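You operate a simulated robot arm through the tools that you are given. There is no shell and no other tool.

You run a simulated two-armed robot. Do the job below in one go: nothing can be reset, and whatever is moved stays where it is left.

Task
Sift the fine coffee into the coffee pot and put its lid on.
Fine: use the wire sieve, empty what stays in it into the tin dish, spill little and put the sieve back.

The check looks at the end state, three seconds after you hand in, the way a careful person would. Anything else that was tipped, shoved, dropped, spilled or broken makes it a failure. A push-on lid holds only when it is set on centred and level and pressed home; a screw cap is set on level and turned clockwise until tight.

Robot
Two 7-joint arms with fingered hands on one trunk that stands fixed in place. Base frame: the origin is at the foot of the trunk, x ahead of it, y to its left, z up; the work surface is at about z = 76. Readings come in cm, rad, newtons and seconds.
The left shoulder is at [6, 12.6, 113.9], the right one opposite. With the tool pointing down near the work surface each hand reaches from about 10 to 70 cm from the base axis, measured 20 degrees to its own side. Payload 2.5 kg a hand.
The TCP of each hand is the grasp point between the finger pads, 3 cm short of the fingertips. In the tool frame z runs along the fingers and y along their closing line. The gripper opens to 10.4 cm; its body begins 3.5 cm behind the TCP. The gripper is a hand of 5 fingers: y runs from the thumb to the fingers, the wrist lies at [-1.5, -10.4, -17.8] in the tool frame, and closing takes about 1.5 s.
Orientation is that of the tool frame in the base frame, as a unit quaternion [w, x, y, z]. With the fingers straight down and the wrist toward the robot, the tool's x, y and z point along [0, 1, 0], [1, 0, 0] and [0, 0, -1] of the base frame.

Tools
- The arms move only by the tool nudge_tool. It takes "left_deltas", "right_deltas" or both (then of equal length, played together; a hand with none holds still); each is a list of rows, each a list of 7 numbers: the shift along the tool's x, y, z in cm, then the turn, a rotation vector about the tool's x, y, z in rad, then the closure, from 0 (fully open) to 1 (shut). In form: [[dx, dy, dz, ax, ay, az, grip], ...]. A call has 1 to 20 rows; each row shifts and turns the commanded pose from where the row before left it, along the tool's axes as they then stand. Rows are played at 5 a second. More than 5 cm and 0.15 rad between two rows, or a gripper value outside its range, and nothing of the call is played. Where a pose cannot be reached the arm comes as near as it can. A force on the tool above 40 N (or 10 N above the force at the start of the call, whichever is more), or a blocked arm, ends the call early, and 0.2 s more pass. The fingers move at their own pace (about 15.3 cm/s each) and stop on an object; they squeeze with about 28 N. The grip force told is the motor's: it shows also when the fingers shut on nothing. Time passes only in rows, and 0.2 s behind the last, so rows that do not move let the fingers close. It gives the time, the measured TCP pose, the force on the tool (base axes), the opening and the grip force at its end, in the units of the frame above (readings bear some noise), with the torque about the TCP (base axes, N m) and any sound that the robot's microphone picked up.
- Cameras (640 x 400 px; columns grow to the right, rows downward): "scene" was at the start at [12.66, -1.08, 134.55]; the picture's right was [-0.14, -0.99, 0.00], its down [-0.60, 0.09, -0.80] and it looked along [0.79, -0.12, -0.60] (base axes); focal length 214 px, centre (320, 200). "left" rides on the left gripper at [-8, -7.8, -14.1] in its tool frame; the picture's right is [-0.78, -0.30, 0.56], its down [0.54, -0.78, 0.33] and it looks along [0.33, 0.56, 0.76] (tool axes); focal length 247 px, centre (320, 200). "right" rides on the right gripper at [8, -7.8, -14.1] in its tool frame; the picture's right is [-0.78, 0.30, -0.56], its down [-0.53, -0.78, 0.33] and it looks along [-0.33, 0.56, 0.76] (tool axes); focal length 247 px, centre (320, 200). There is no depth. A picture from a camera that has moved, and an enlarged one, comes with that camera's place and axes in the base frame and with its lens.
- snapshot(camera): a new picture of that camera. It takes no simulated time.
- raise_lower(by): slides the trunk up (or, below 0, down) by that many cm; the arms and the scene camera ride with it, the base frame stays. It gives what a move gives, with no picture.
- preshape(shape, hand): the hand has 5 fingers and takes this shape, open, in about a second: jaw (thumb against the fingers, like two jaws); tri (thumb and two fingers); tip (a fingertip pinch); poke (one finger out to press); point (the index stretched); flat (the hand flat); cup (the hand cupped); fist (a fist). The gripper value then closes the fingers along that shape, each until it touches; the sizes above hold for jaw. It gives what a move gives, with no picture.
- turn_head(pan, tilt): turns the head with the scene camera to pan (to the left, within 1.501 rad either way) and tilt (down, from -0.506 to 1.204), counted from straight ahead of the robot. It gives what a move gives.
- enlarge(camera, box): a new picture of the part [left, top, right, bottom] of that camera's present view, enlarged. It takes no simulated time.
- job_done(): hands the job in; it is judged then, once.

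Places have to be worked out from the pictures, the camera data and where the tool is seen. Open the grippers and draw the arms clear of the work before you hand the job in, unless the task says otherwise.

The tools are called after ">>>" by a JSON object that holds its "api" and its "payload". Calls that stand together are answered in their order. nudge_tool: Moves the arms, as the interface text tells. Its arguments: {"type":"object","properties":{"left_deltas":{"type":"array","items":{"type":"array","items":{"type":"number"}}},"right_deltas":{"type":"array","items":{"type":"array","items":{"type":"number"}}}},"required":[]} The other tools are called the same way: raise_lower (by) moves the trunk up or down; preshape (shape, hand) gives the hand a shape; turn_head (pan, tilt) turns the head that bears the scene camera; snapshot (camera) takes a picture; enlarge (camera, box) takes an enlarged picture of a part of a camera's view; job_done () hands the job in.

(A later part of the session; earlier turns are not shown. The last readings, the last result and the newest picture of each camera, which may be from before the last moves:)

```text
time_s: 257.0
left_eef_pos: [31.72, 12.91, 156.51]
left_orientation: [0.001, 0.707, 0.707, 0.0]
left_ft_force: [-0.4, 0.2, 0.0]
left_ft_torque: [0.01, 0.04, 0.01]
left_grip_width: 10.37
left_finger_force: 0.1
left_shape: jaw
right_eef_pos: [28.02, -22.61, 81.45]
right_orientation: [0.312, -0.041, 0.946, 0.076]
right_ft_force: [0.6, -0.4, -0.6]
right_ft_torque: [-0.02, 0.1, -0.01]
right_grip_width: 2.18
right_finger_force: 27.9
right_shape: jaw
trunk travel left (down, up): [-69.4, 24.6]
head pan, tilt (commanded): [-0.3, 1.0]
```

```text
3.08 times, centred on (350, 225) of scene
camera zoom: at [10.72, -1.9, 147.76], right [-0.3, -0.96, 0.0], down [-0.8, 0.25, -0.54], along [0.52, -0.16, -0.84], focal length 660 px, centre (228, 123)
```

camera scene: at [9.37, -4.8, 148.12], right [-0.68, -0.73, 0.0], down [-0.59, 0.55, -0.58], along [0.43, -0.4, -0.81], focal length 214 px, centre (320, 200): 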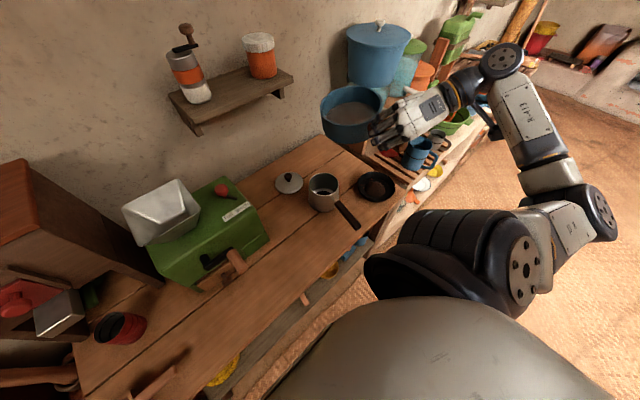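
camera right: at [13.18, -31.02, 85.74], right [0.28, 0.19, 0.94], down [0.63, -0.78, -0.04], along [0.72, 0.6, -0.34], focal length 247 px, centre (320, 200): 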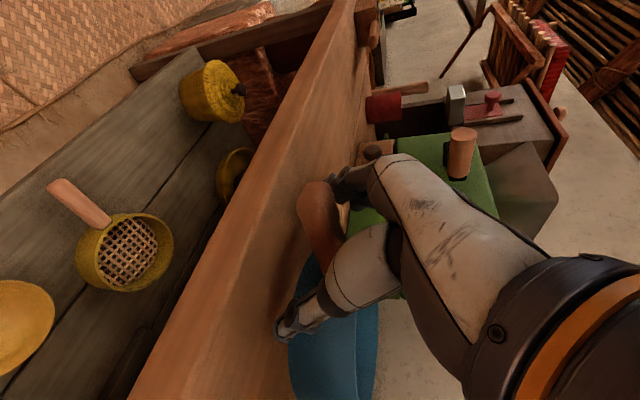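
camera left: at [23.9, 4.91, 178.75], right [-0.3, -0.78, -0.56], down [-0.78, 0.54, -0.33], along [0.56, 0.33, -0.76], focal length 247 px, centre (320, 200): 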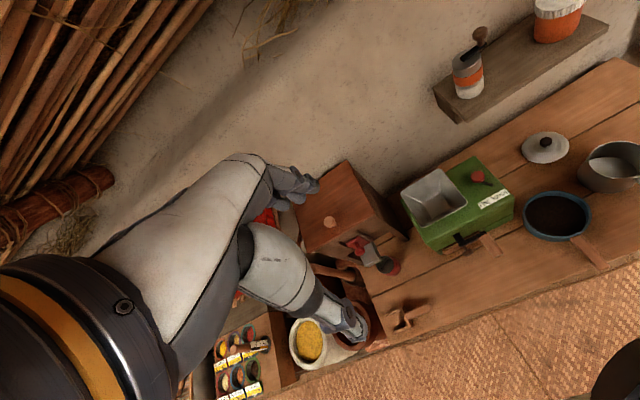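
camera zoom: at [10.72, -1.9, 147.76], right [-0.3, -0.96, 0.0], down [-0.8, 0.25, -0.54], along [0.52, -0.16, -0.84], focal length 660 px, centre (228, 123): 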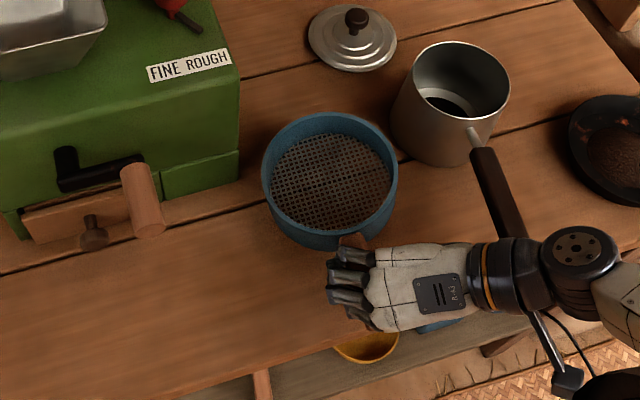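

The bowl centre is now within 0.7 cm of home. I set it down and release.

>>> {"api": "nudge_tool", "payload": {"right_deltas": [[0.3, -0.06, 0.4, 0, 0, 0, 1], [0.2, -0.04, 0.27, 0, 0, 0, 1], [0.15, -0.03, 0.2, 0, 0, 0, 1], [0.1, -0.02, 0.13, 0, 0, 0, 1]]}}

>>> {"api": "nudge_tool", "payload": {"right_deltas": [[0, 0, 0, 0, 0, 0, 0.8], [0, 0, 0, 0, 0, 0, 0.6], [0, 0, 0, 0, 0, 0, 0.3], [0, 0, 0, 0, 0, 0, 0], [0, 0, 0, 0, 0, 0, 0], [0, 0, 0, 0, 0, 0, 0]]}}

>>> {"api": "enlarge", "payload": {"camera": "scene", "box": [270, 160, 430, 290]}}

```text
time_s: 258.0
left_eef_pos: [31.73, 12.88, 156.36]
left_orientation: [0.0, 0.707, 0.707, 0.0]
left_ft_force: [0.8, 0.2, 0.9]
left_ft_torque: [0.01, 0.02, 0.02]
left_grip_width: 10.35
left_finger_force: 0.1
left_shape: jaw
right_eef_pos: [27.95, -22.63, 80.2]
right_orientation: [0.313, -0.04, 0.946, 0.076]
right_ft_force: [-0.7, 0.1, -0.4]
right_ft_torque: [0.12, -0.05, 0.03]
right_grip_width: 2.19
right_finger_force: 28.5
right_shape: jaw
trunk travel left (down, up): [-69.4, 24.6]
head pan, tilt (commanded): [-0.3, 1.0]
```

```text
time_s: 259.4
left_eef_pos: [31.71, 12.85, 156.49]
left_orientation: [0.0, 0.707, 0.707, 0.0]
left_ft_force: [-0.4, -0.1, 0.5]
left_ft_torque: [0.01, 0.0, 0.0]
left_grip_width: 10.4
left_finger_force: 0.0
left_shape: jaw
right_eef_pos: [27.99, -22.54, 80.22]
right_orientation: [0.312, -0.041, 0.946, 0.076]
right_ft_force: [-0.1, -0.3, -0.1]
right_ft_torque: [-0.02, 0.0, -0.03]
right_grip_width: 10.38
right_finger_force: 0.0
right_shape: jaw
trunk travel left (down, up): [-69.4, 24.6]
head pan, tilt (commanded): [-0.3, 1.0]
```

```text
3.08 times, centred on (350, 225) of scene
camera zoom: at [10.71, -1.89, 147.76], right [-0.3, -0.96, 0.0], down [-0.8, 0.25, -0.54], along [0.52, -0.16, -0.84], focal length 660 px, centre (228, 123)
```

zoom: 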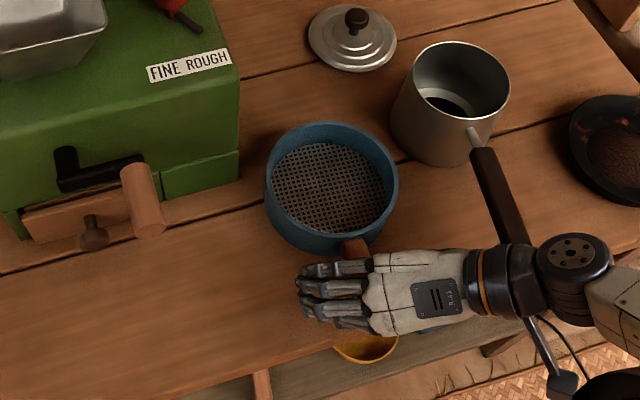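

The sieve is home. I withdraw the hand backward off the handle and up.

>>> {"api": "nudge_tool", "payload": {"right_deltas": [[0, 0, -1.5, 0, 0, 0, 0], [0, 0, -2, 0, 0, 0, 0], [0, 0, -2, 0, 0, 0, 0], [0, 0, -2, 0, 0, 0, 0], [0, 0, -2, 0, 0, 0, 0], [-0.6, -0.6, -2, 0, 0, 0, 0], [-0.6, -0.6, -2, 0, 0, 0, 0], [-0.8, -0.8, -2, 0, 0, 0, 0], [-0.8, -0.8, -2, 0, 0, 0, 0], [-0.8, -0.8, -2, 0, 0, 0, 0]]}}

>>> {"api": "snapshot", "payload": {"camera": "scene"}}

```text
time_s: 261.6
left_eef_pos: [31.73, 12.92, 156.56]
left_orientation: [0.0, 0.707, 0.707, 0.0]
left_ft_force: [0.2, 0.0, 0.0]
left_ft_torque: [0.01, 0.0, 0.02]
left_grip_width: 10.37
left_finger_force: 0.0
left_shape: jaw
right_eef_pos: [19.79, -29.28, 97.24]
right_orientation: [0.311, -0.04, 0.946, 0.075]
right_ft_force: [0.1, 0.0, -1.1]
right_ft_torque: [-0.01, 0.01, 0.0]
right_grip_width: 10.37
right_finger_force: 0.1
right_shape: jaw
trunk travel left (down, up): [-69.4, 24.6]
head pan, tilt (commanded): [-0.3, 1.0]
```

```text
taken
camera scene: at [10.71, -1.89, 147.75], right [-0.3, -0.96, 0.0], down [-0.8, 0.25, -0.54], along [0.52, -0.16, -0.84], focal length 214 px, centre (320, 200)
```

scene: 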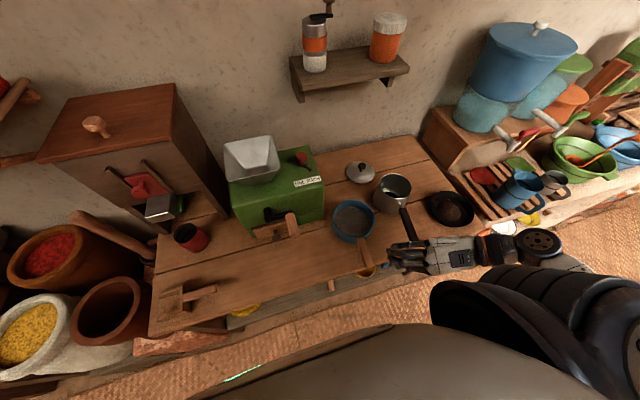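

Next the lid. I zoom on pot and lid from this pose and from a second head pose to triangulate them well.

>>> {"api": "enlarge", "payload": {"camera": "scene", "box": [330, 145, 430, 225]}}

>>> {"api": "turn_head", "payload": {"pan": -0.9, "tilt": 0.8}}

>>> {"api": "snapshot", "payload": {"camera": "scene"}}

>>> {"api": "enlarge", "payload": {"camera": "scene", "box": [220, 190, 320, 270]}}

```text
5.00 times, centred on (380, 185) of scene
camera zoom: at [10.71, -1.89, 147.75], right [-0.3, -0.96, 0.0], down [-0.8, 0.25, -0.54], along [0.52, -0.16, -0.84], focal length 1072 px, centre (20, 275)
```

zoom: 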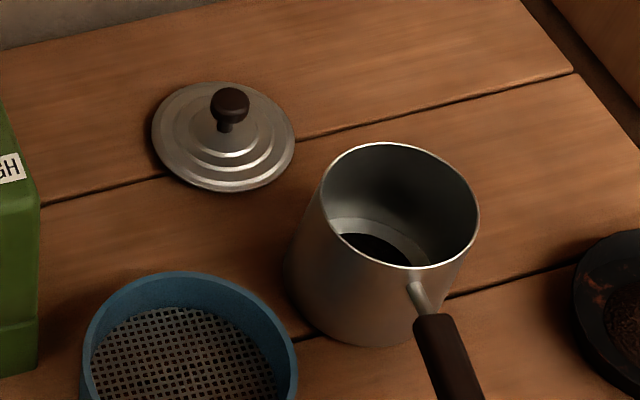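

```text
time_s: 262.6
left_eef_pos: [31.77, 12.94, 156.6]
left_orientation: [0.001, 0.707, 0.707, 0.0]
left_ft_force: [-1.0, 0.1, 0.5]
left_ft_torque: [-0.01, -0.02, 0.04]
left_grip_width: 10.38
left_finger_force: 0.1
left_shape: jaw
right_eef_pos: [19.82, -29.25, 97.31]
right_orientation: [0.313, -0.039, 0.946, 0.075]
right_ft_force: [0.4, -0.3, -0.3]
right_ft_torque: [0.01, -0.01, -0.03]
right_grip_width: 10.38
right_finger_force: 0.2
right_shape: jaw
trunk travel left (down, up): [-69.4, 24.6]
head pan, tilt (commanded): [-0.901, 0.799]
```

```text
taken
camera scene: at [9.08, -6.15, 149.27], right [-0.78, -0.62, 0.0], down [-0.45, 0.56, -0.7], along [0.43, -0.55, -0.72], focal length 214 px, centre (320, 200)
```

scene: 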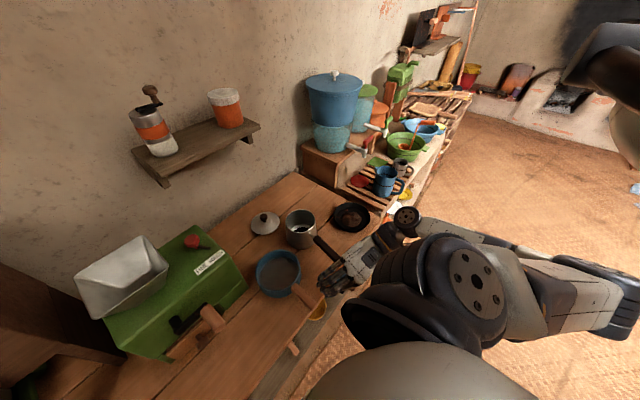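

```text
5.00 times, centred on (270, 230) of scene
camera zoom: at [9.08, -6.15, 149.27], right [-0.78, -0.62, 0.0], down [-0.45, 0.56, -0.7], along [0.43, -0.55, -0.72], focal length 1072 px, centre (570, 50)
```

zoom: 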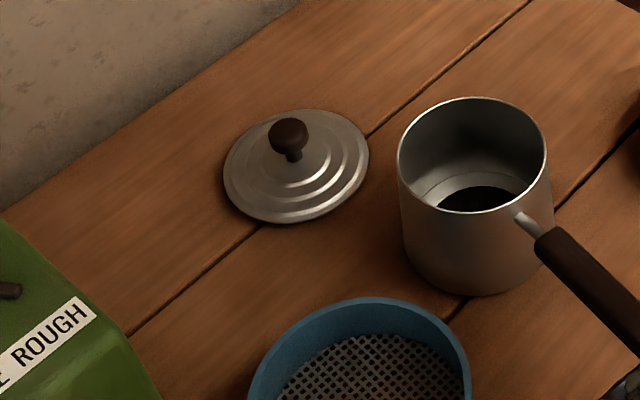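

Triangulated: pot rim centre about [46.2, -41.1, 86], lid centre about [62, -35.7] with knob centre at z about 81.7 (3 cm wide). I turn the right hand to straight down while rising clear toward [32, -35, 111].

>>> {"api": "nudge_tool", "payload": {"right_deltas": [[-1.49, -0.48, -0.43, 0.0521, 0.032, 0.1323, 0], [-1.4, -0.35, -0.5, 0.0521, 0.032, 0.1323, 0], [-1.31, -0.21, -0.56, 0.0521, 0.032, 0.1323, 0], [-1.22, -0.08, -0.63, 0.0521, 0.032, 0.1323, 0], [-1.13, 0.06, -0.7, 0.0521, 0.032, 0.1323, 0], [-1.04, 0.19, -0.77, 0.0521, 0.032, 0.1323, 0], [-0.95, 0.33, -0.83, 0.0521, 0.032, 0.1323, 0], [-0.86, 0.46, -0.9, 0.0521, 0.032, 0.1323, 0], [-0.77, 0.6, -0.97, 0.0521, 0.032, 0.1323, 0], [-0.68, 0.73, -1.04, 0.0521, 0.032, 0.1323, 0], [-0.59, 0.87, -1.1, 0.0521, 0.032, 0.1323, 0], [-0.5, 1.0, -1.17, 0.0521, 0.032, 0.1323, 0]]}}

>>> {"api": "snapshot", "payload": {"camera": "scene"}}

>>> {"api": "snapshot", "payload": {"camera": "right"}}

```text
time_s: 265.2
left_eef_pos: [31.89, 12.98, 156.57]
left_orientation: [0.0, 0.707, 0.707, -0.001]
left_ft_force: [1.0, 0.1, 0.0]
left_ft_torque: [-0.03, 0.01, -0.02]
left_grip_width: 10.35
left_finger_force: 0.0
left_shape: jaw
right_eef_pos: [28.8, -34.59, 110.43]
right_orientation: [-0.002, 0.707, 0.707, -0.001]
right_ft_force: [-0.3, 0.4, -0.3]
right_ft_torque: [-0.01, 0.06, 0.01]
right_grip_width: 10.43
right_finger_force: 0.1
right_shape: jaw
right hand out of reach, approached as far as the arm can: row 12
trunk travel left (down, up): [-69.4, 24.6]
head pan, tilt (commanded): [-0.901, 0.799]
```

```text
taken
camera scene: at [9.24, -6.14, 149.26], right [-0.78, -0.62, 0.0], down [-0.45, 0.56, -0.7], along [0.43, -0.55, -0.72], focal length 214 px, centre (320, 200)
```

scene: 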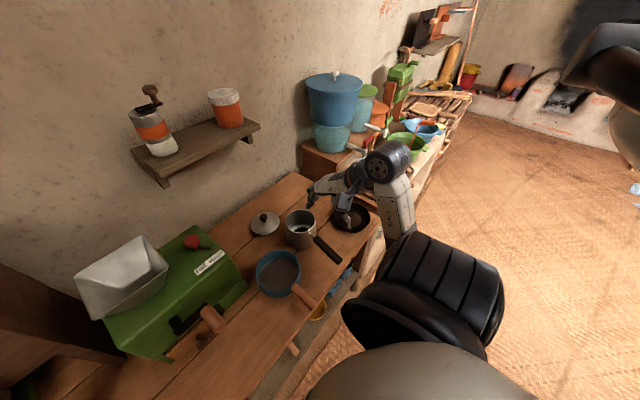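

```text
taken
camera right: at [21.18, -26.52, 124.57], right [0.3, -0.78, 0.56], down [-0.78, -0.53, -0.33], along [0.55, -0.33, -0.76], focal length 247 px, centre (320, 200)
```

right: 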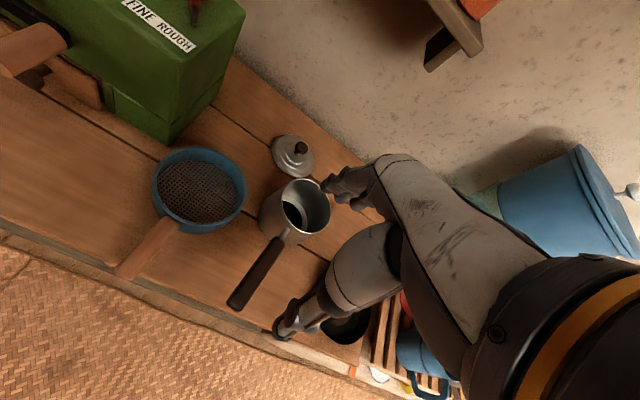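

The hand points straight down now. I move it forward above the pot/lid zone at z=110, then lower the trunk for reach.

>>> {"api": "nudge_tool", "payload": {"right_deltas": [[0, 2, 0, 0, 0, 0, 0], [0, 2, 0, 0, 0, 0, 0], [0, 2, 0, 0, 0, 0, 0], [0, 2, 0, 0, 0, 0, 0], [0, 2, 0, 0, 0, 0, 0], [0, 2, 0, 0, 0, 0, 0], [0, 2, 0, 0, 0, 0, 0], [0, 2, 0, 0, 0, 0, 0], [0, 2, 0, 0, 0, 0, 0], [0, 2, 0, 0, 0, 0, 0]]}}

>>> {"api": "raise_lower", "payload": {"by": -12}}

>>> {"api": "snapshot", "payload": {"camera": "scene"}}

>>> {"api": "snapshot", "payload": {"camera": "right"}}

```text
time_s: 267.4
left_eef_pos: [31.7, 13.02, 156.67]
left_orientation: [0.0, 0.707, 0.707, 0.001]
left_ft_force: [0.0, 0.3, 0.6]
left_ft_torque: [-0.01, -0.03, 0.01]
left_grip_width: 10.37
left_finger_force: 0.1
left_shape: jaw
right_eef_pos: [48.75, -34.42, 110.53]
right_orientation: [0.0, 0.707, 0.708, -0.001]
right_ft_force: [0.1, -0.4, 0.9]
right_ft_torque: [0.04, 0.03, -0.01]
right_grip_width: 10.39
right_finger_force: 0.1
right_shape: jaw
trunk travel left (down, up): [-69.4, 24.6]
head pan, tilt (commanded): [-0.901, 0.799]
```

```text
time_s: 268.9
left_eef_pos: [31.69, 13.01, 144.5]
left_orientation: [0.0, 0.707, 0.707, -0.001]
left_ft_force: [0.5, 0.2, -0.1]
left_ft_torque: [0.01, -0.01, 0.0]
left_grip_width: 10.37
left_finger_force: 0.0
left_shape: jaw
right_eef_pos: [48.66, -34.43, 98.39]
right_orientation: [-0.001, 0.707, 0.708, -0.001]
right_ft_force: [0.3, 0.1, 0.5]
right_ft_torque: [0.02, 0.0, -0.04]
right_grip_width: 10.38
right_finger_force: 0.0
right_shape: jaw
trunk travel left (down, up): [-57.4, 36.6]
head pan, tilt (commanded): [-0.901, 0.799]
```

```text
taken
camera scene: at [9.06, -6.15, 137.27], right [-0.78, -0.62, 0.0], down [-0.45, 0.56, -0.7], along [0.43, -0.55, -0.72], focal length 214 px, centre (320, 200)
```

scene: 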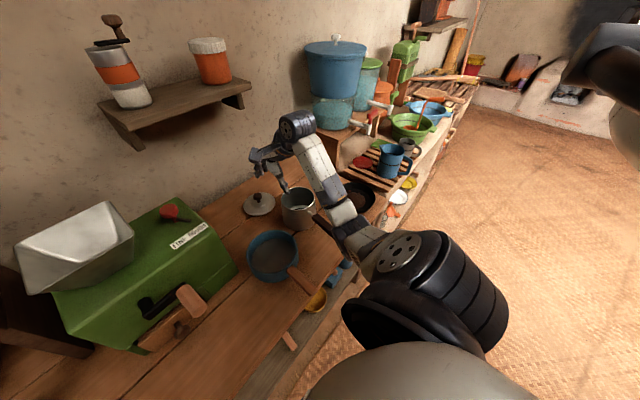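

```text
taken
camera right: at [40.96, -26.41, 112.56], right [0.3, -0.78, 0.56], down [-0.78, -0.54, -0.33], along [0.56, -0.33, -0.76], focal length 247 px, centre (320, 200)
```

right: 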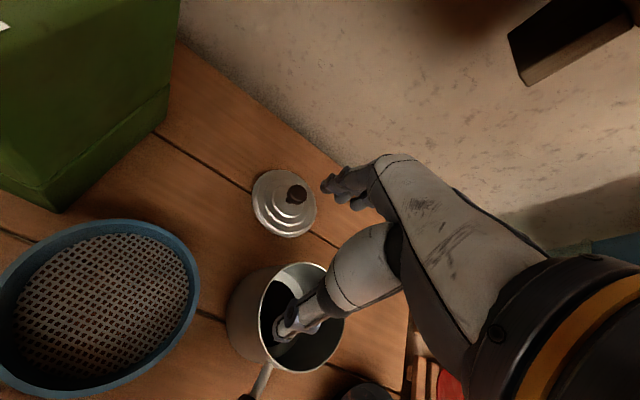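

The hand is clear above the pot. The wall shelf's front edge is at x=62.7, z about 114, so there is room beneath. I move to above the lid knob at z=92.

>>> {"api": "nudge_tool", "payload": {"right_deltas": [[-0.16, 1.68, 0.8, 0, 0, 0, 0], [-0.16, 1.68, 0.8, 0, 0, 0, 0], [-0.16, 1.68, 0.8, 0, 0, 0, 0], [-0.16, 1.68, 0.8, 0, 0, 0, 0], [-0.16, 1.68, 0.8, 0, 0, 0, 0], [-0.16, 1.68, 0.8, 0, 0, 0, 0], [-0.16, 1.68, 0.8, 0, 0, 0, 0], [-0.16, 1.68, 0.8, 0, 0, 0, 0]]}}

>>> {"api": "snapshot", "payload": {"camera": "right"}}

>>> {"api": "turn_head", "payload": {"pan": -0.6, "tilt": 0.7}}

>>> {"api": "enlarge", "payload": {"camera": "scene", "box": [240, 130, 400, 260]}}

```text
time_s: 270.7
left_eef_pos: [31.71, 12.93, 144.55]
left_orientation: [0.0, 0.707, 0.707, 0.0]
left_ft_force: [0.5, 0.6, 0.2]
left_ft_torque: [-0.03, -0.06, 0.0]
left_grip_width: 10.36
left_finger_force: 0.0
left_shape: jaw
right_eef_pos: [62.12, -35.6, 91.94]
right_orientation: [0.0, 0.707, 0.708, 0.0]
right_ft_force: [0.8, 0.1, 0.7]
right_ft_torque: [0.04, -0.01, 0.01]
right_grip_width: 10.38
right_finger_force: 0.0
right_shape: jaw
trunk travel left (down, up): [-57.4, 36.6]
head pan, tilt (commanded): [-0.901, 0.799]
```

```text
taken
camera right: at [54.41, -27.6, 106.06], right [0.3, -0.78, 0.56], down [-0.78, -0.54, -0.33], along [0.56, -0.33, -0.76], focal length 247 px, centre (320, 200)
```

right: 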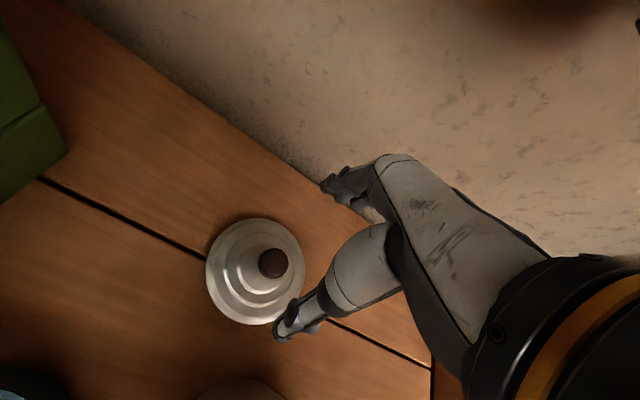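

```text
time_s: 271.5
left_eef_pos: [31.73, 13.0, 144.59]
left_orientation: [0.0, 0.707, 0.707, -0.001]
left_ft_force: [0.2, -0.1, -0.1]
left_ft_torque: [0.0, 0.0, 0.01]
left_grip_width: 10.41
left_finger_force: 0.0
left_shape: jaw
right_eef_pos: [62.14, -35.66, 92.0]
right_orientation: [0.0, 0.707, 0.708, 0.0]
right_ft_force: [0.6, -0.5, 0.3]
right_ft_torque: [-0.01, 0.01, 0.0]
right_grip_width: 10.4
right_finger_force: 0.1
right_shape: jaw
trunk travel left (down, up): [-57.4, 36.6]
head pan, tilt (commanded): [-0.6, 0.7]
```

```text
3.08 times, centred on (320, 195) of scene
camera zoom: at [11.06, -4.64, 138.09], right [-0.57, -0.82, 0.0], down [-0.53, 0.36, -0.76], along [0.63, -0.43, -0.64], focal length 660 px, centre (320, 215)
```

zoom: 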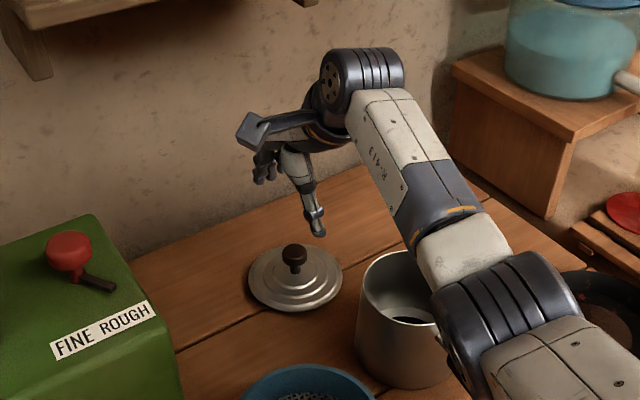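

The right camera puts the knob at [62.2, -35.7], exactly under the TCP. I lower the trunk 8 cm, then the last bit with the arm.

>>> {"api": "raise_lower", "payload": {"by": -8}}

>>> {"api": "snapshot", "payload": {"camera": "right"}}

>>> {"api": "enlarge", "payload": {"camera": "scene", "box": [240, 130, 400, 260]}}

```text
time_s: 272.6
left_eef_pos: [31.81, 12.96, 136.63]
left_orientation: [0.001, 0.708, 0.706, 0.001]
left_ft_force: [0.9, 0.1, 0.3]
left_ft_torque: [0.01, 0.01, -0.04]
left_grip_width: 10.35
left_finger_force: 0.1
left_shape: jaw
right_eef_pos: [62.1, -35.67, 83.79]
right_orientation: [0.001, 0.707, 0.707, 0.0]
right_ft_force: [-0.1, 0.5, 0.4]
right_ft_torque: [-0.02, 0.01, 0.02]
right_grip_width: 10.39
right_finger_force: 0.0
right_shape: jaw
trunk travel left (down, up): [-49.4, 44.6]
head pan, tilt (commanded): [-0.6, 0.7]
```

```text
taken
camera right: at [54.37, -27.62, 98.09], right [0.3, -0.78, 0.56], down [-0.78, -0.54, -0.33], along [0.56, -0.33, -0.76], focal length 247 px, centre (320, 200)
```

right: 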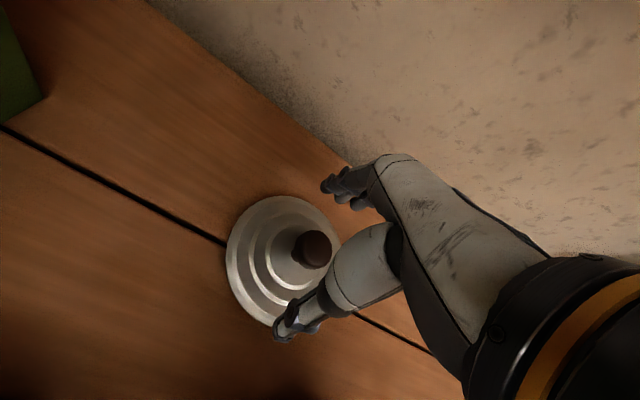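

```text
3.08 times, centred on (320, 195) of scene
camera zoom: at [11.06, -4.63, 130.1], right [-0.57, -0.82, 0.0], down [-0.53, 0.36, -0.77], along [0.63, -0.43, -0.64], focal length 660 px, centre (320, 215)
```

zoom: 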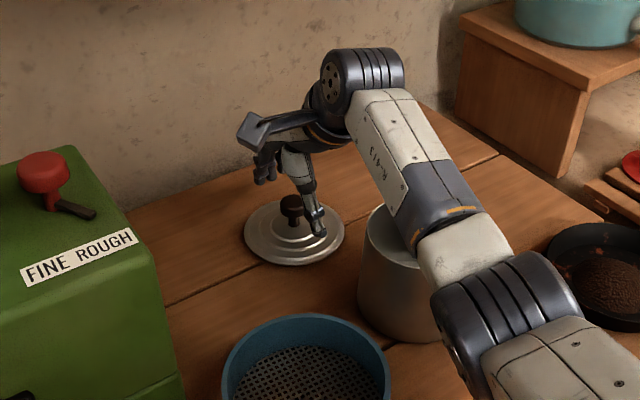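

Knob centred between thumb and fingers. I go down 1.3 cm and close gently on the knob.

>>> {"api": "nudge_tool", "payload": {"right_deltas": [[0, 0, 0.5, 0, 0, 0, 0], [0, 0, 0.5, 0, 0, 0, 0], [0, 0, 0.3, 0, 0, 0, 0]]}}

>>> {"api": "nudge_tool", "payload": {"right_deltas": [[0, 0, 0, 0, 0, 0, 0.3], [0, 0, 0, 0, 0, 0, 0.5], [0, 0, 0, 0, 0, 0, 0.6], [0, 0, 0, 0, 0, 0, 0.7], [0, 0, 0, 0, 0, 0, 0.8], [0, 0, 0, 0, 0, 0, 0.9], [0, 0, 0, 0, 0, 0, 1], [0, 0, 0, 0, 0, 0, 1], [0, 0, 0, 0, 0, 0, 1]]}}

>>> {"api": "snapshot", "payload": {"camera": "right"}}

>>> {"api": "enlarge", "payload": {"camera": "scene", "box": [260, 150, 360, 230]}}

```text
time_s: 273.4
left_eef_pos: [31.7, 12.98, 136.57]
left_orientation: [0.0, 0.707, 0.707, 0.001]
left_ft_force: [-0.5, 0.0, -1.3]
left_ft_torque: [0.01, 0.0, 0.0]
left_grip_width: 10.36
left_finger_force: 0.1
left_shape: jaw
right_eef_pos: [62.11, -35.61, 82.53]
right_orientation: [0.0, 0.706, 0.708, -0.001]
right_ft_force: [0.2, 1.0, 0.3]
right_ft_torque: [-0.01, -0.01, 0.02]
right_grip_width: 10.38
right_finger_force: 0.1
right_shape: jaw
trunk travel left (down, up): [-49.4, 44.6]
head pan, tilt (commanded): [-0.6, 0.7]
```

```text
time_s: 275.4
left_eef_pos: [31.8, 12.97, 136.57]
left_orientation: [-0.001, 0.707, 0.707, 0.001]
left_ft_force: [-0.1, 0.1, -0.4]
left_ft_torque: [0.01, -0.01, -0.02]
left_grip_width: 10.36
left_finger_force: 0.0
left_shape: jaw
right_eef_pos: [62.12, -35.61, 82.66]
right_orientation: [0.0, 0.707, 0.707, 0.0]
right_ft_force: [-0.2, 0.3, 1.7]
right_ft_torque: [-0.04, -0.04, 0.02]
right_grip_width: 2.15
right_finger_force: 28.0
right_shape: jaw
trunk travel left (down, up): [-49.4, 44.6]
head pan, tilt (commanded): [-0.6, 0.7]
```

```text
taken
camera right: at [54.32, -27.64, 96.82], right [0.3, -0.78, 0.56], down [-0.78, -0.54, -0.33], along [0.56, -0.33, -0.76], focal length 247 px, centre (320, 200)
```

right: 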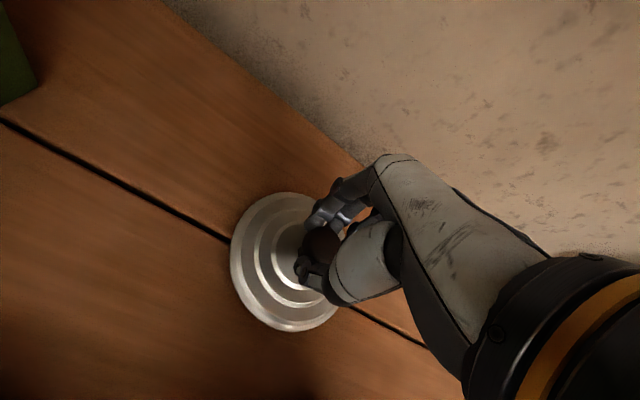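

```text
5.00 times, centred on (310, 190) of scene
camera zoom: at [11.05, -4.63, 130.1], right [-0.57, -0.82, 0.0], down [-0.53, 0.36, -0.77], along [0.63, -0.43, -0.64], focal length 1072 px, centre (370, 250)
```

zoom: 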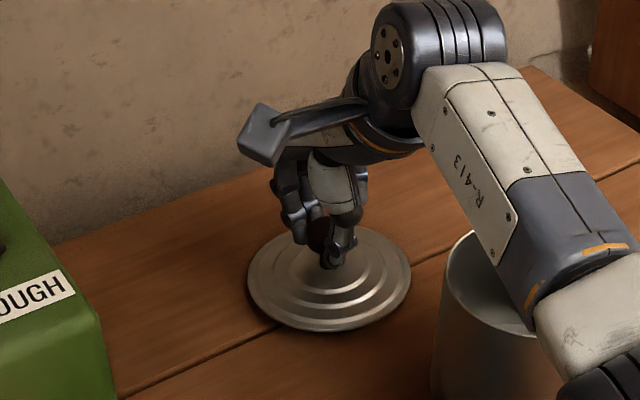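

Gripped at 2.15 cm. I lift 2 cm slowly and check the lid hangs level.

>>> {"api": "nudge_tool", "payload": {"right_deltas": [[0, 0, -0.5, 0, 0, 0, 1], [0, 0, -0.7, 0, 0, 0, 1], [0, 0, -0.8, 0, 0, 0, 1], [0, 0, 0, 0, 0, 0, 1]]}}

>>> {"api": "enlarge", "payload": {"camera": "scene", "box": [260, 150, 360, 230]}}

>>> {"api": "snapshot", "payload": {"camera": "right"}}

```text
time_s: 276.4
left_eef_pos: [31.78, 12.94, 136.62]
left_orientation: [0.0, 0.708, 0.707, 0.0]
left_ft_force: [-0.6, 1.0, -0.1]
left_ft_torque: [0.02, -0.01, 0.02]
left_grip_width: 10.35
left_finger_force: 0.1
left_shape: jaw
right_eef_pos: [62.29, -35.7, 84.62]
right_orientation: [0.0, 0.706, 0.708, -0.001]
right_ft_force: [-0.1, 0.7, -1.4]
right_ft_torque: [0.03, -0.02, -0.05]
right_grip_width: 2.17
right_finger_force: 27.9
right_shape: jaw
trunk travel left (down, up): [-49.4, 44.6]
head pan, tilt (commanded): [-0.6, 0.7]
```

```text
5.00 times, centred on (310, 190) of scene
camera zoom: at [11.07, -4.64, 130.09], right [-0.57, -0.82, 0.0], down [-0.53, 0.36, -0.76], along [0.63, -0.43, -0.64], focal length 1072 px, centre (370, 250)
```

zoom: 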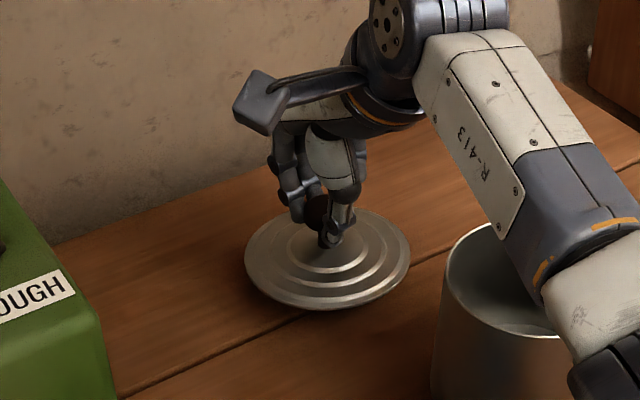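

```text
taken
camera right: at [54.43, -27.63, 98.78], right [0.3, -0.78, 0.56], down [-0.78, -0.54, -0.33], along [0.56, -0.33, -0.76], focal length 247 px, centre (320, 200)
```

right: 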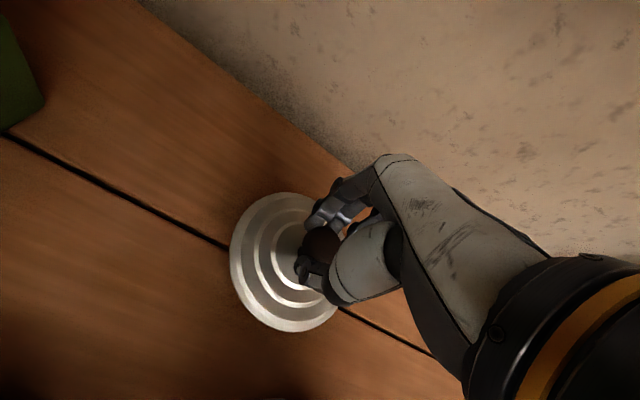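

The lid hangs level. I raise it 11 cm and carry it over the pot.

>>> {"api": "nudge_tool", "payload": {"right_deltas": [[0, 0, -1.5, 0, 0, 0, 1], [0, 0, -1.6, 0, 0, 0, 1], [0, 0, -1.6, 0, 0, 0, 1], [0, 0, -1.6, 0, 0, 0, 1], [0, 0, -1.6, 0, 0, 0, 1], [0, 0, -1.6, 0, 0, 0, 1], [0, 0, -1.5, 0, 0, 0, 1], [-0.61, -1.78, 0, 0, 0, 0, 1], [-0.61, -1.78, 0, 0, 0, 0, 1], [-0.61, -1.78, 0, 0, 0, 0, 1], [-0.61, -1.78, 0, 0, 0, 0, 1], [-0.61, -1.78, 0, 0, 0, 0, 1], [-0.61, -1.78, 0, 0, 0, 0, 1], [-0.61, -1.78, 0, 0, 0, 0, 1], [-0.61, -1.78, 0, 0, 0, 0, 1], [-0.61, -1.78, 0, 0, 0, 0, 1]]}}

>>> {"api": "snapshot", "payload": {"camera": "right"}}

>>> {"api": "snapshot", "payload": {"camera": "scene"}}

```text
time_s: 279.8
left_eef_pos: [31.73, 13.05, 136.62]
left_orientation: [0.0, 0.707, 0.707, 0.0]
left_ft_force: [0.4, -0.4, 0.5]
left_ft_torque: [-0.01, 0.01, 0.01]
left_grip_width: 10.37
left_finger_force: 0.2
left_shape: jaw
right_eef_pos: [45.94, -41.25, 95.68]
right_orientation: [-0.001, 0.706, 0.708, -0.001]
right_ft_force: [0.7, -0.2, 0.0]
right_ft_torque: [0.01, 0.03, -0.01]
right_grip_width: 2.19
right_finger_force: 27.9
right_shape: jaw
trunk travel left (down, up): [-49.4, 44.6]
head pan, tilt (commanded): [-0.6, 0.7]
```

```text
taken
camera right: at [38.26, -33.2, 109.81], right [0.3, -0.78, 0.56], down [-0.78, -0.54, -0.33], along [0.56, -0.33, -0.76], focal length 247 px, centre (320, 200)
```

right: 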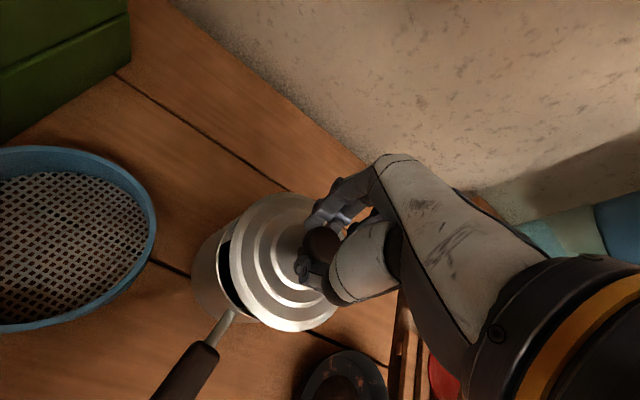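

```text
taken
camera scene: at [11.06, -4.64, 130.09], right [-0.57, -0.82, 0.0], down [-0.53, 0.36, -0.76], along [0.63, -0.43, -0.64], focal length 214 px, centre (320, 200)
```

scene: 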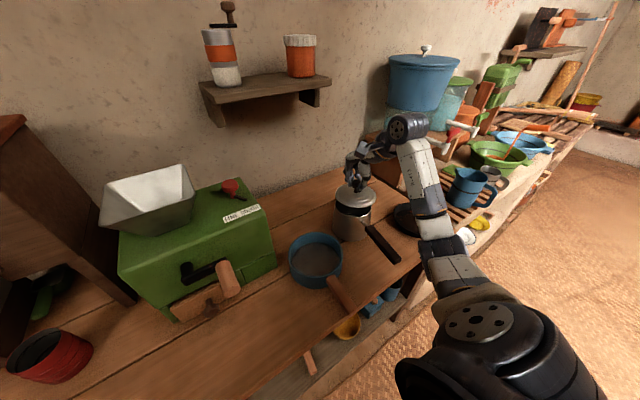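

The lid is above the pot. I zoom with the scene and right cameras to compare lid and pot axes.

>>> {"api": "enlarge", "payload": {"camera": "scene", "box": [310, 160, 400, 250]}}

>>> {"api": "enlarge", "payload": {"camera": "right", "box": [160, 170, 360, 350]}}

```text
4.44 times, centred on (355, 205) of scene
camera zoom: at [11.06, -4.64, 130.09], right [-0.57, -0.82, 0.0], down [-0.53, 0.36, -0.76], along [0.63, -0.43, -0.64], focal length 953 px, centre (164, 178)
```

zoom: 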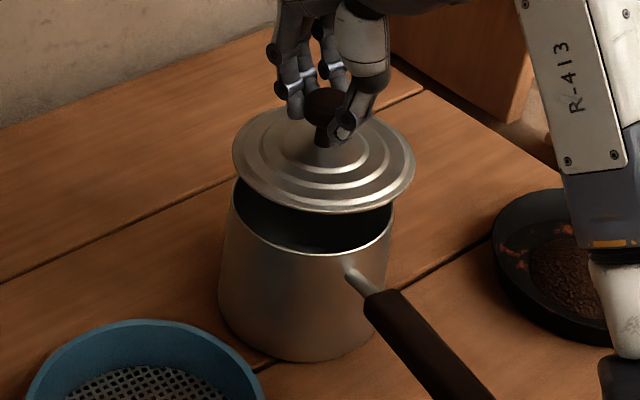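

```text
2.22 times, centred on (260, 260) of right
camera zoom: at [38.26, -33.2, 109.81], right [0.3, -0.78, 0.56], down [-0.78, -0.54, -0.33], along [0.56, -0.33, -0.76], focal length 549 px, centre (453, 67)
```

zoom: 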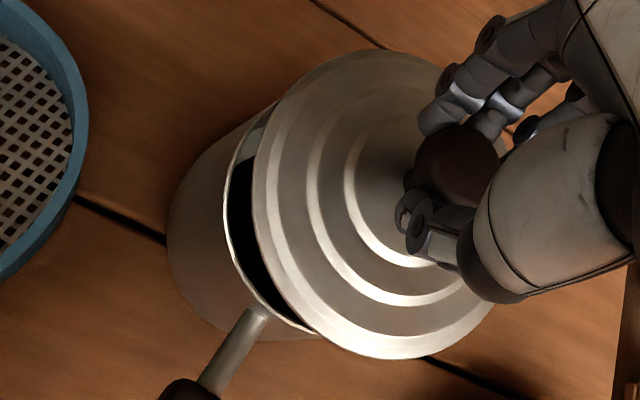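

Lid centre coincides with the TCP; the pot centre works out near [46.4, -41.4, 86]. I shift +0.45 x, -0.15 y and lower 3 cm to just above the rim, then compare again.

>>> {"api": "nudge_tool", "payload": {"right_deltas": [[-0.15, 0.45, 0.5, 0, 0, 0, 1], [0, 0, 1.0, 0, 0, 0, 1], [0, 0, 0.9, 0, 0, 0, 1], [0, 0, 0.5, 0, 0, 0, 1]]}}

>>> {"api": "enlarge", "payload": {"camera": "scene", "box": [310, 160, 400, 250]}}

>>> {"api": "enlarge", "payload": {"camera": "right", "box": [160, 170, 360, 350]}}

```text
time_s: 280.8
left_eef_pos: [31.62, 12.98, 136.63]
left_orientation: [0.001, 0.708, 0.706, 0.001]
left_ft_force: [0.5, -0.3, -0.6]
left_ft_torque: [-0.02, 0.02, -0.01]
left_grip_width: 10.36
left_finger_force: 0.0
left_shape: jaw
right_eef_pos: [46.39, -41.26, 92.96]
right_orientation: [0.001, 0.706, 0.708, 0.002]
right_ft_force: [-1.6, 1.0, 9.0]
right_ft_torque: [-0.02, -0.15, 0.02]
right_grip_width: 2.22
right_finger_force: 28.0
right_shape: jaw
trunk travel left (down, up): [-49.4, 44.6]
head pan, tilt (commanded): [-0.6, 0.7]
```

```text
4.44 times, centred on (355, 205) of scene
camera zoom: at [10.98, -4.57, 130.13], right [-0.57, -0.82, 0.0], down [-0.53, 0.36, -0.77], along [0.63, -0.43, -0.64], focal length 953 px, centre (164, 178)
```

zoom: 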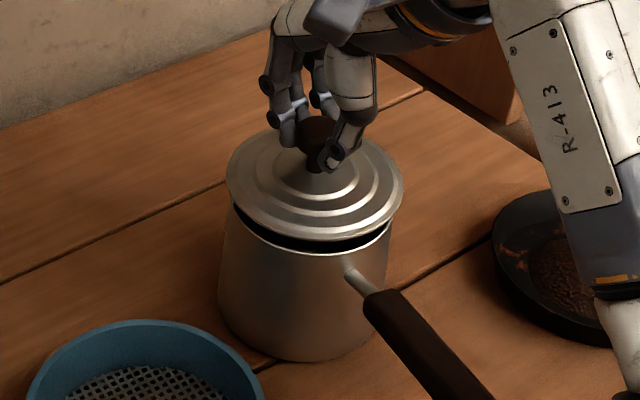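

```text
2.22 times, centred on (260, 260) of right
camera zoom: at [38.7, -33.22, 107.1], right [0.29, -0.78, 0.56], down [-0.77, -0.54, -0.34], along [0.56, -0.33, -0.76], focal length 549 px, centre (453, 67)
```

zoom: 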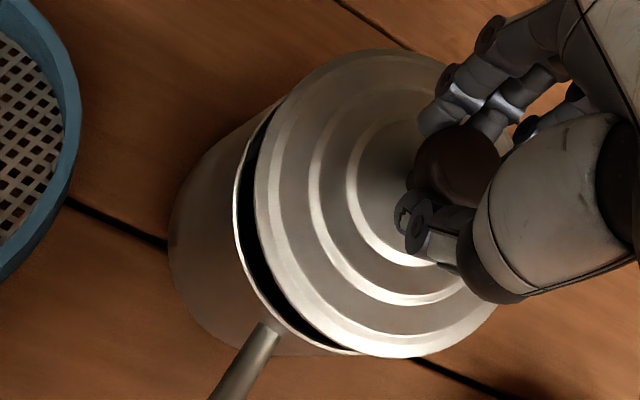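

The lid touched the rim (9 N) because it sits about 0.7 cm too far right; both views agree on a correction of about [-0.3, +0.68]. I raise 1.5 cm, shift, and check.

>>> {"api": "nudge_tool", "payload": {"right_deltas": [[0, 0, -0.8, 0, 0, 0, 1], [0, 0, -0.7, 0, 0, 0, 1], [0.68, -0.3, 0, 0, 0, 0, 1], [0, 0, 0.5, 0, 0, 0, 1], [0, 0, 0, 0, 0, 0, 1]]}}

>>> {"api": "enlarge", "payload": {"camera": "scene", "box": [310, 160, 400, 250]}}

>>> {"api": "enlarge", "payload": {"camera": "right", "box": [160, 170, 360, 350]}}

```text
time_s: 282.0
left_eef_pos: [31.84, 12.99, 136.56]
left_orientation: [0.0, 0.707, 0.707, 0.0]
left_ft_force: [-0.6, -0.6, 1.0]
left_ft_torque: [-0.01, 0.01, -0.01]
left_grip_width: 10.38
left_finger_force: 0.1
left_shape: jaw
right_eef_pos: [46.24, -40.74, 93.68]
right_orientation: [0.0, 0.707, 0.707, 0.0]
right_ft_force: [-0.3, -0.8, -0.6]
right_ft_torque: [-0.01, 0.01, 0.02]
right_grip_width: 2.17
right_finger_force: 28.4
right_shape: jaw
trunk travel left (down, up): [-49.4, 44.6]
head pan, tilt (commanded): [-0.6, 0.7]
```

```text
4.44 times, centred on (355, 205) of scene
camera zoom: at [11.07, -4.64, 130.09], right [-0.57, -0.82, 0.0], down [-0.53, 0.36, -0.76], along [0.63, -0.43, -0.64], focal length 953 px, centre (164, 178)
```

zoom: 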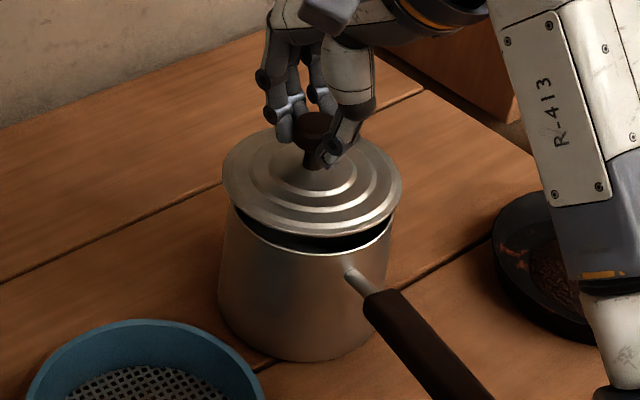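

```text
2.22 times, centred on (260, 260) of right
camera zoom: at [38.56, -32.7, 107.88], right [0.3, -0.78, 0.56], down [-0.78, -0.54, -0.33], along [0.56, -0.33, -0.76], focal length 549 px, centre (453, 67)
```

zoom: 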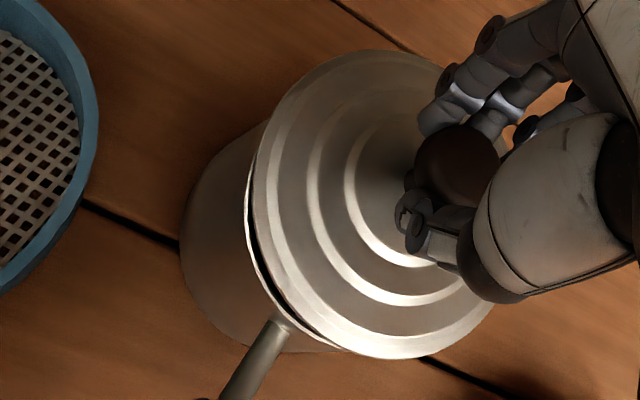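

Right camera shows it concentric now, the scene camera suggests about 0.3 cm more to the right; I take the middle and lower in small steps watching the force.

>>> {"api": "nudge_tool", "payload": {"right_deltas": [[-0.18, 0, 0, 0, 0, 0, 1], [0, 0, 0.3, 0, 0, 0, 1], [0, 0, 0.3, 0, 0, 0, 1]]}}

>>> {"api": "nudge_tool", "payload": {"right_deltas": [[0, 0, 0.2, 0, 0, 0, 1], [0, 0, 0.15, 0, 0, 0, 1]]}}

```text
time_s: 282.8
left_eef_pos: [31.8, 12.92, 136.7]
left_orientation: [0.0, 0.707, 0.707, 0.0]
left_ft_force: [0.2, 0.2, 0.7]
left_ft_torque: [0.02, 0.02, 0.03]
left_grip_width: 10.37
left_finger_force: 0.0
left_shape: jaw
right_eef_pos: [46.31, -40.72, 93.07]
right_orientation: [0.0, 0.707, 0.707, 0.0]
right_ft_force: [0.1, 1.6, 1.1]
right_ft_torque: [-0.03, -0.04, 0.0]
right_grip_width: 2.19
right_finger_force: 27.8
right_shape: jaw
trunk travel left (down, up): [-49.4, 44.6]
head pan, tilt (commanded): [-0.6, 0.7]
```

```text
time_s: 283.4
left_eef_pos: [31.61, 12.94, 136.6]
left_orientation: [0.0, 0.707, 0.708, 0.0]
left_ft_force: [0.3, -1.0, 0.0]
left_ft_torque: [0.0, 0.0, 0.01]
left_grip_width: 10.35
left_finger_force: 0.1
left_shape: jaw
right_eef_pos: [46.25, -40.69, 92.96]
right_orientation: [0.001, 0.706, 0.708, 0.001]
right_ft_force: [-0.1, 0.9, 4.9]
right_ft_torque: [-0.06, -0.17, 0.0]
right_grip_width: 2.19
right_finger_force: 28.6
right_shape: jaw
trunk travel left (down, up): [-49.4, 44.6]
head pan, tilt (commanded): [-0.6, 0.7]
```

Contact acts at about [+3.6, -2.4] cm from the lid axis, i.e. on the far-right side. I raise slightly, shift the lid a little the other way ([-0.35, +0.25]) and lower again.

>>> {"api": "nudge_tool", "payload": {"right_deltas": [[0, 0, -0.6, 0, 0, 0, 1], [0.25, -0.35, 0, 0, 0, 0, 1], [0, 0, 0.3, 0, 0, 0, 1], [0, 0, 0.3, 0, 0, 0, 1], [0, 0, 0.15, 0, 0, 0, 1]]}}

>>> {"api": "enlarge", "payload": {"camera": "scene", "box": [310, 160, 400, 250]}}

```text
time_s: 284.6
left_eef_pos: [31.73, 12.97, 136.64]
left_orientation: [0.0, 0.707, 0.708, -0.001]
left_ft_force: [-0.1, -0.9, 0.0]
left_ft_torque: [-0.01, 0.01, 0.01]
left_grip_width: 10.36
left_finger_force: 0.0
left_shape: jaw
right_eef_pos: [45.94, -40.32, 92.59]
right_orientation: [0.0, 0.707, 0.708, 0.0]
right_ft_force: [0.4, 0.8, -0.2]
right_ft_torque: [0.0, 0.01, 0.0]
right_grip_width: 2.2
right_finger_force: 28.1
right_shape: jaw
trunk travel left (down, up): [-49.4, 44.6]
head pan, tilt (commanded): [-0.6, 0.7]
```

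```text
4.44 times, centred on (355, 205) of scene
camera zoom: at [11.07, -4.64, 130.09], right [-0.57, -0.82, 0.0], down [-0.53, 0.36, -0.76], along [0.63, -0.43, -0.64], focal length 953 px, centre (164, 178)
```

zoom: 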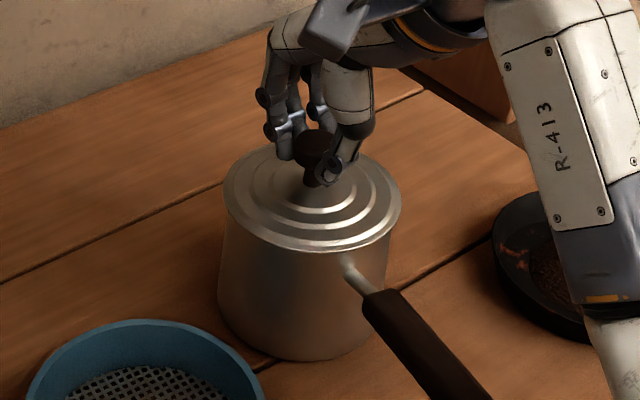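

It slipped past the former contact height without force, so the plug enters. I lower on in small steps.

>>> {"api": "nudge_tool", "payload": {"right_deltas": [[0, 0, 0.2, 0, 0, 0, 1], [0, 0, 0.2, 0, 0, 0, 1]]}}

>>> {"api": "nudge_tool", "payload": {"right_deltas": [[0, 0, 0.2, 0, 0, 0, 1], [0, 0, 0.2, 0, 0, 0, 1]]}}

```text
time_s: 285.2
left_eef_pos: [31.79, 12.95, 136.66]
left_orientation: [-0.001, 0.707, 0.707, 0.0]
left_ft_force: [-0.2, -0.2, 0.3]
left_ft_torque: [0.01, 0.01, 0.02]
left_grip_width: 10.36
left_finger_force: 0.0
left_shape: jaw
right_eef_pos: [45.94, -40.49, 92.29]
right_orientation: [0.001, 0.707, 0.708, 0.0]
right_ft_force: [-0.9, 0.7, 0.6]
right_ft_torque: [0.02, -0.05, -0.06]
right_grip_width: 2.21
right_finger_force: 28.1
right_shape: jaw
trunk travel left (down, up): [-49.4, 44.6]
head pan, tilt (commanded): [-0.6, 0.7]
```

```text
time_s: 285.8
left_eef_pos: [31.56, 13.0, 136.54]
left_orientation: [0.001, 0.707, 0.707, 0.001]
left_ft_force: [-0.5, -0.4, 0.9]
left_ft_torque: [0.0, 0.01, 0.0]
left_grip_width: 10.34
left_finger_force: 0.0
left_shape: jaw
right_eef_pos: [45.88, -40.55, 92.1]
right_orientation: [0.002, 0.707, 0.708, 0.001]
right_ft_force: [-0.5, 2.0, 12.4]
right_ft_torque: [0.02, -0.11, 0.0]
right_grip_width: 2.26
right_finger_force: 27.7
right_shape: jaw
trunk travel left (down, up): [-49.4, 44.6]
head pan, tilt (commanded): [-0.6, 0.7]
```

Now 12 N at z=92.1. I look whether the lid is seated or still proud on one side.

>>> {"api": "enlarge", "payload": {"camera": "scene", "box": [320, 180, 380, 235]}}

>>> {"api": "enlarge", "payload": {"camera": "right", "box": [160, 170, 360, 350]}}

```text
7.27 times, centred on (350, 208) of scene
camera zoom: at [10.97, -4.54, 130.13], right [-0.57, -0.82, 0.0], down [-0.53, 0.36, -0.77], along [0.63, -0.43, -0.64], focal length 1560 px, centre (102, 146)
```

zoom: 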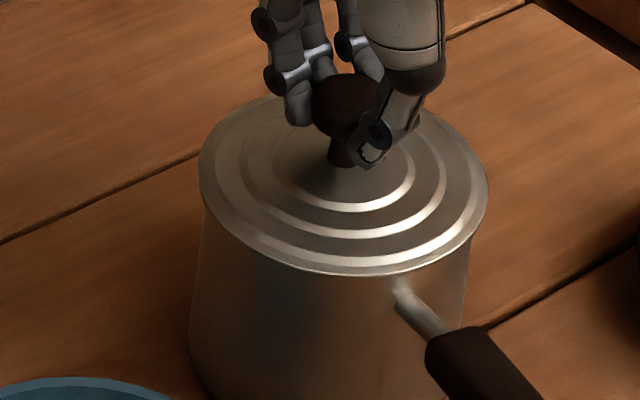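

```text
2.22 times, centred on (260, 260) of right
camera zoom: at [38.08, -32.53, 106.21], right [0.29, -0.77, 0.56], down [-0.77, -0.54, -0.34], along [0.56, -0.33, -0.76], focal length 549 px, centre (453, 67)
```

zoom: 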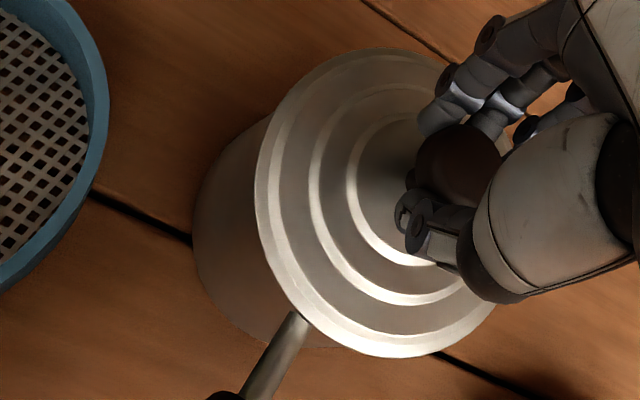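

Visually the lid covers the rim evenly. I press down further in small steps to push it home, reading force and sound.

>>> {"api": "nudge_tool", "payload": {"right_deltas": [[0, 0, 0.2, 0, 0, 0, 1], [0, 0, 0.2, 0, 0, 0, 1], [0, 0, 0.2, 0, 0, 0, 1]]}}

>>> {"api": "nudge_tool", "payload": {"right_deltas": [[0, 0, 0.2, 0, 0, 0, 1], [0, 0, 0.2, 0, 0, 0, 1]]}}

```text
time_s: 286.6
left_eef_pos: [31.8, 12.95, 136.52]
left_orientation: [-0.001, 0.707, 0.707, 0.0]
left_ft_force: [0.1, 1.0, -0.2]
left_ft_torque: [0.0, 0.02, 0.01]
left_grip_width: 10.36
left_finger_force: 0.0
left_shape: jaw
right_eef_pos: [45.66, -40.4, 90.94]
right_orientation: [-0.003, 0.706, 0.708, -0.001]
right_ft_force: [0.2, 0.6, 4.1]
right_ft_torque: [-0.08, -0.2, 0.04]
right_grip_width: 2.01
right_finger_force: 28.1
right_shape: jaw
trunk travel left (down, up): [-49.4, 44.6]
head pan, tilt (commanded): [-0.6, 0.7]
```

```text
time_s: 287.2
left_eef_pos: [31.74, 13.11, 136.55]
left_orientation: [0.0, 0.707, 0.707, 0.0]
left_ft_force: [-0.6, -0.2, -0.9]
left_ft_torque: [0.06, 0.01, 0.0]
left_grip_width: 10.38
left_finger_force: 0.1
left_shape: jaw
right_eef_pos: [45.9, -40.42, 90.81]
right_orientation: [0.0, 0.706, 0.708, 0.0]
right_ft_force: [-0.4, 0.7, 6.1]
right_ft_torque: [-0.09, -0.29, 0.0]
right_grip_width: 2.02
right_finger_force: 28.1
right_shape: jaw
trunk travel left (down, up): [-49.4, 44.6]
head pan, tilt (commanded): [-0.6, 0.7]
```

The hand dropped about 1.2 cm; either the lid went in or the fingers slid on the knob. I look closely.

>>> {"api": "enlarge", "payload": {"camera": "scene", "box": [320, 180, 380, 235]}}

>>> {"api": "enlarge", "payload": {"camera": "right", "box": [160, 170, 360, 350]}}

```text
7.27 times, centred on (350, 208) of scene
camera zoom: at [11.02, -4.58, 130.1], right [-0.57, -0.82, 0.0], down [-0.53, 0.36, -0.77], along [0.63, -0.43, -0.64], focal length 1560 px, centre (102, 146)
```

zoom: 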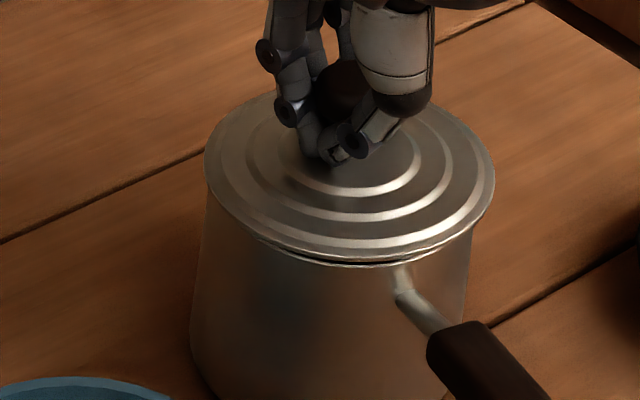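

```text
2.22 times, centred on (260, 260) of right
camera zoom: at [38.11, -32.51, 104.99], right [0.3, -0.78, 0.56], down [-0.78, -0.54, -0.33], along [0.56, -0.33, -0.76], focal length 549 px, centre (453, 67)
```

zoom: 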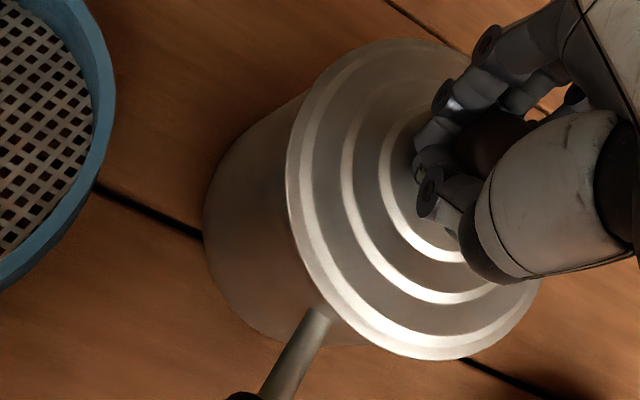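

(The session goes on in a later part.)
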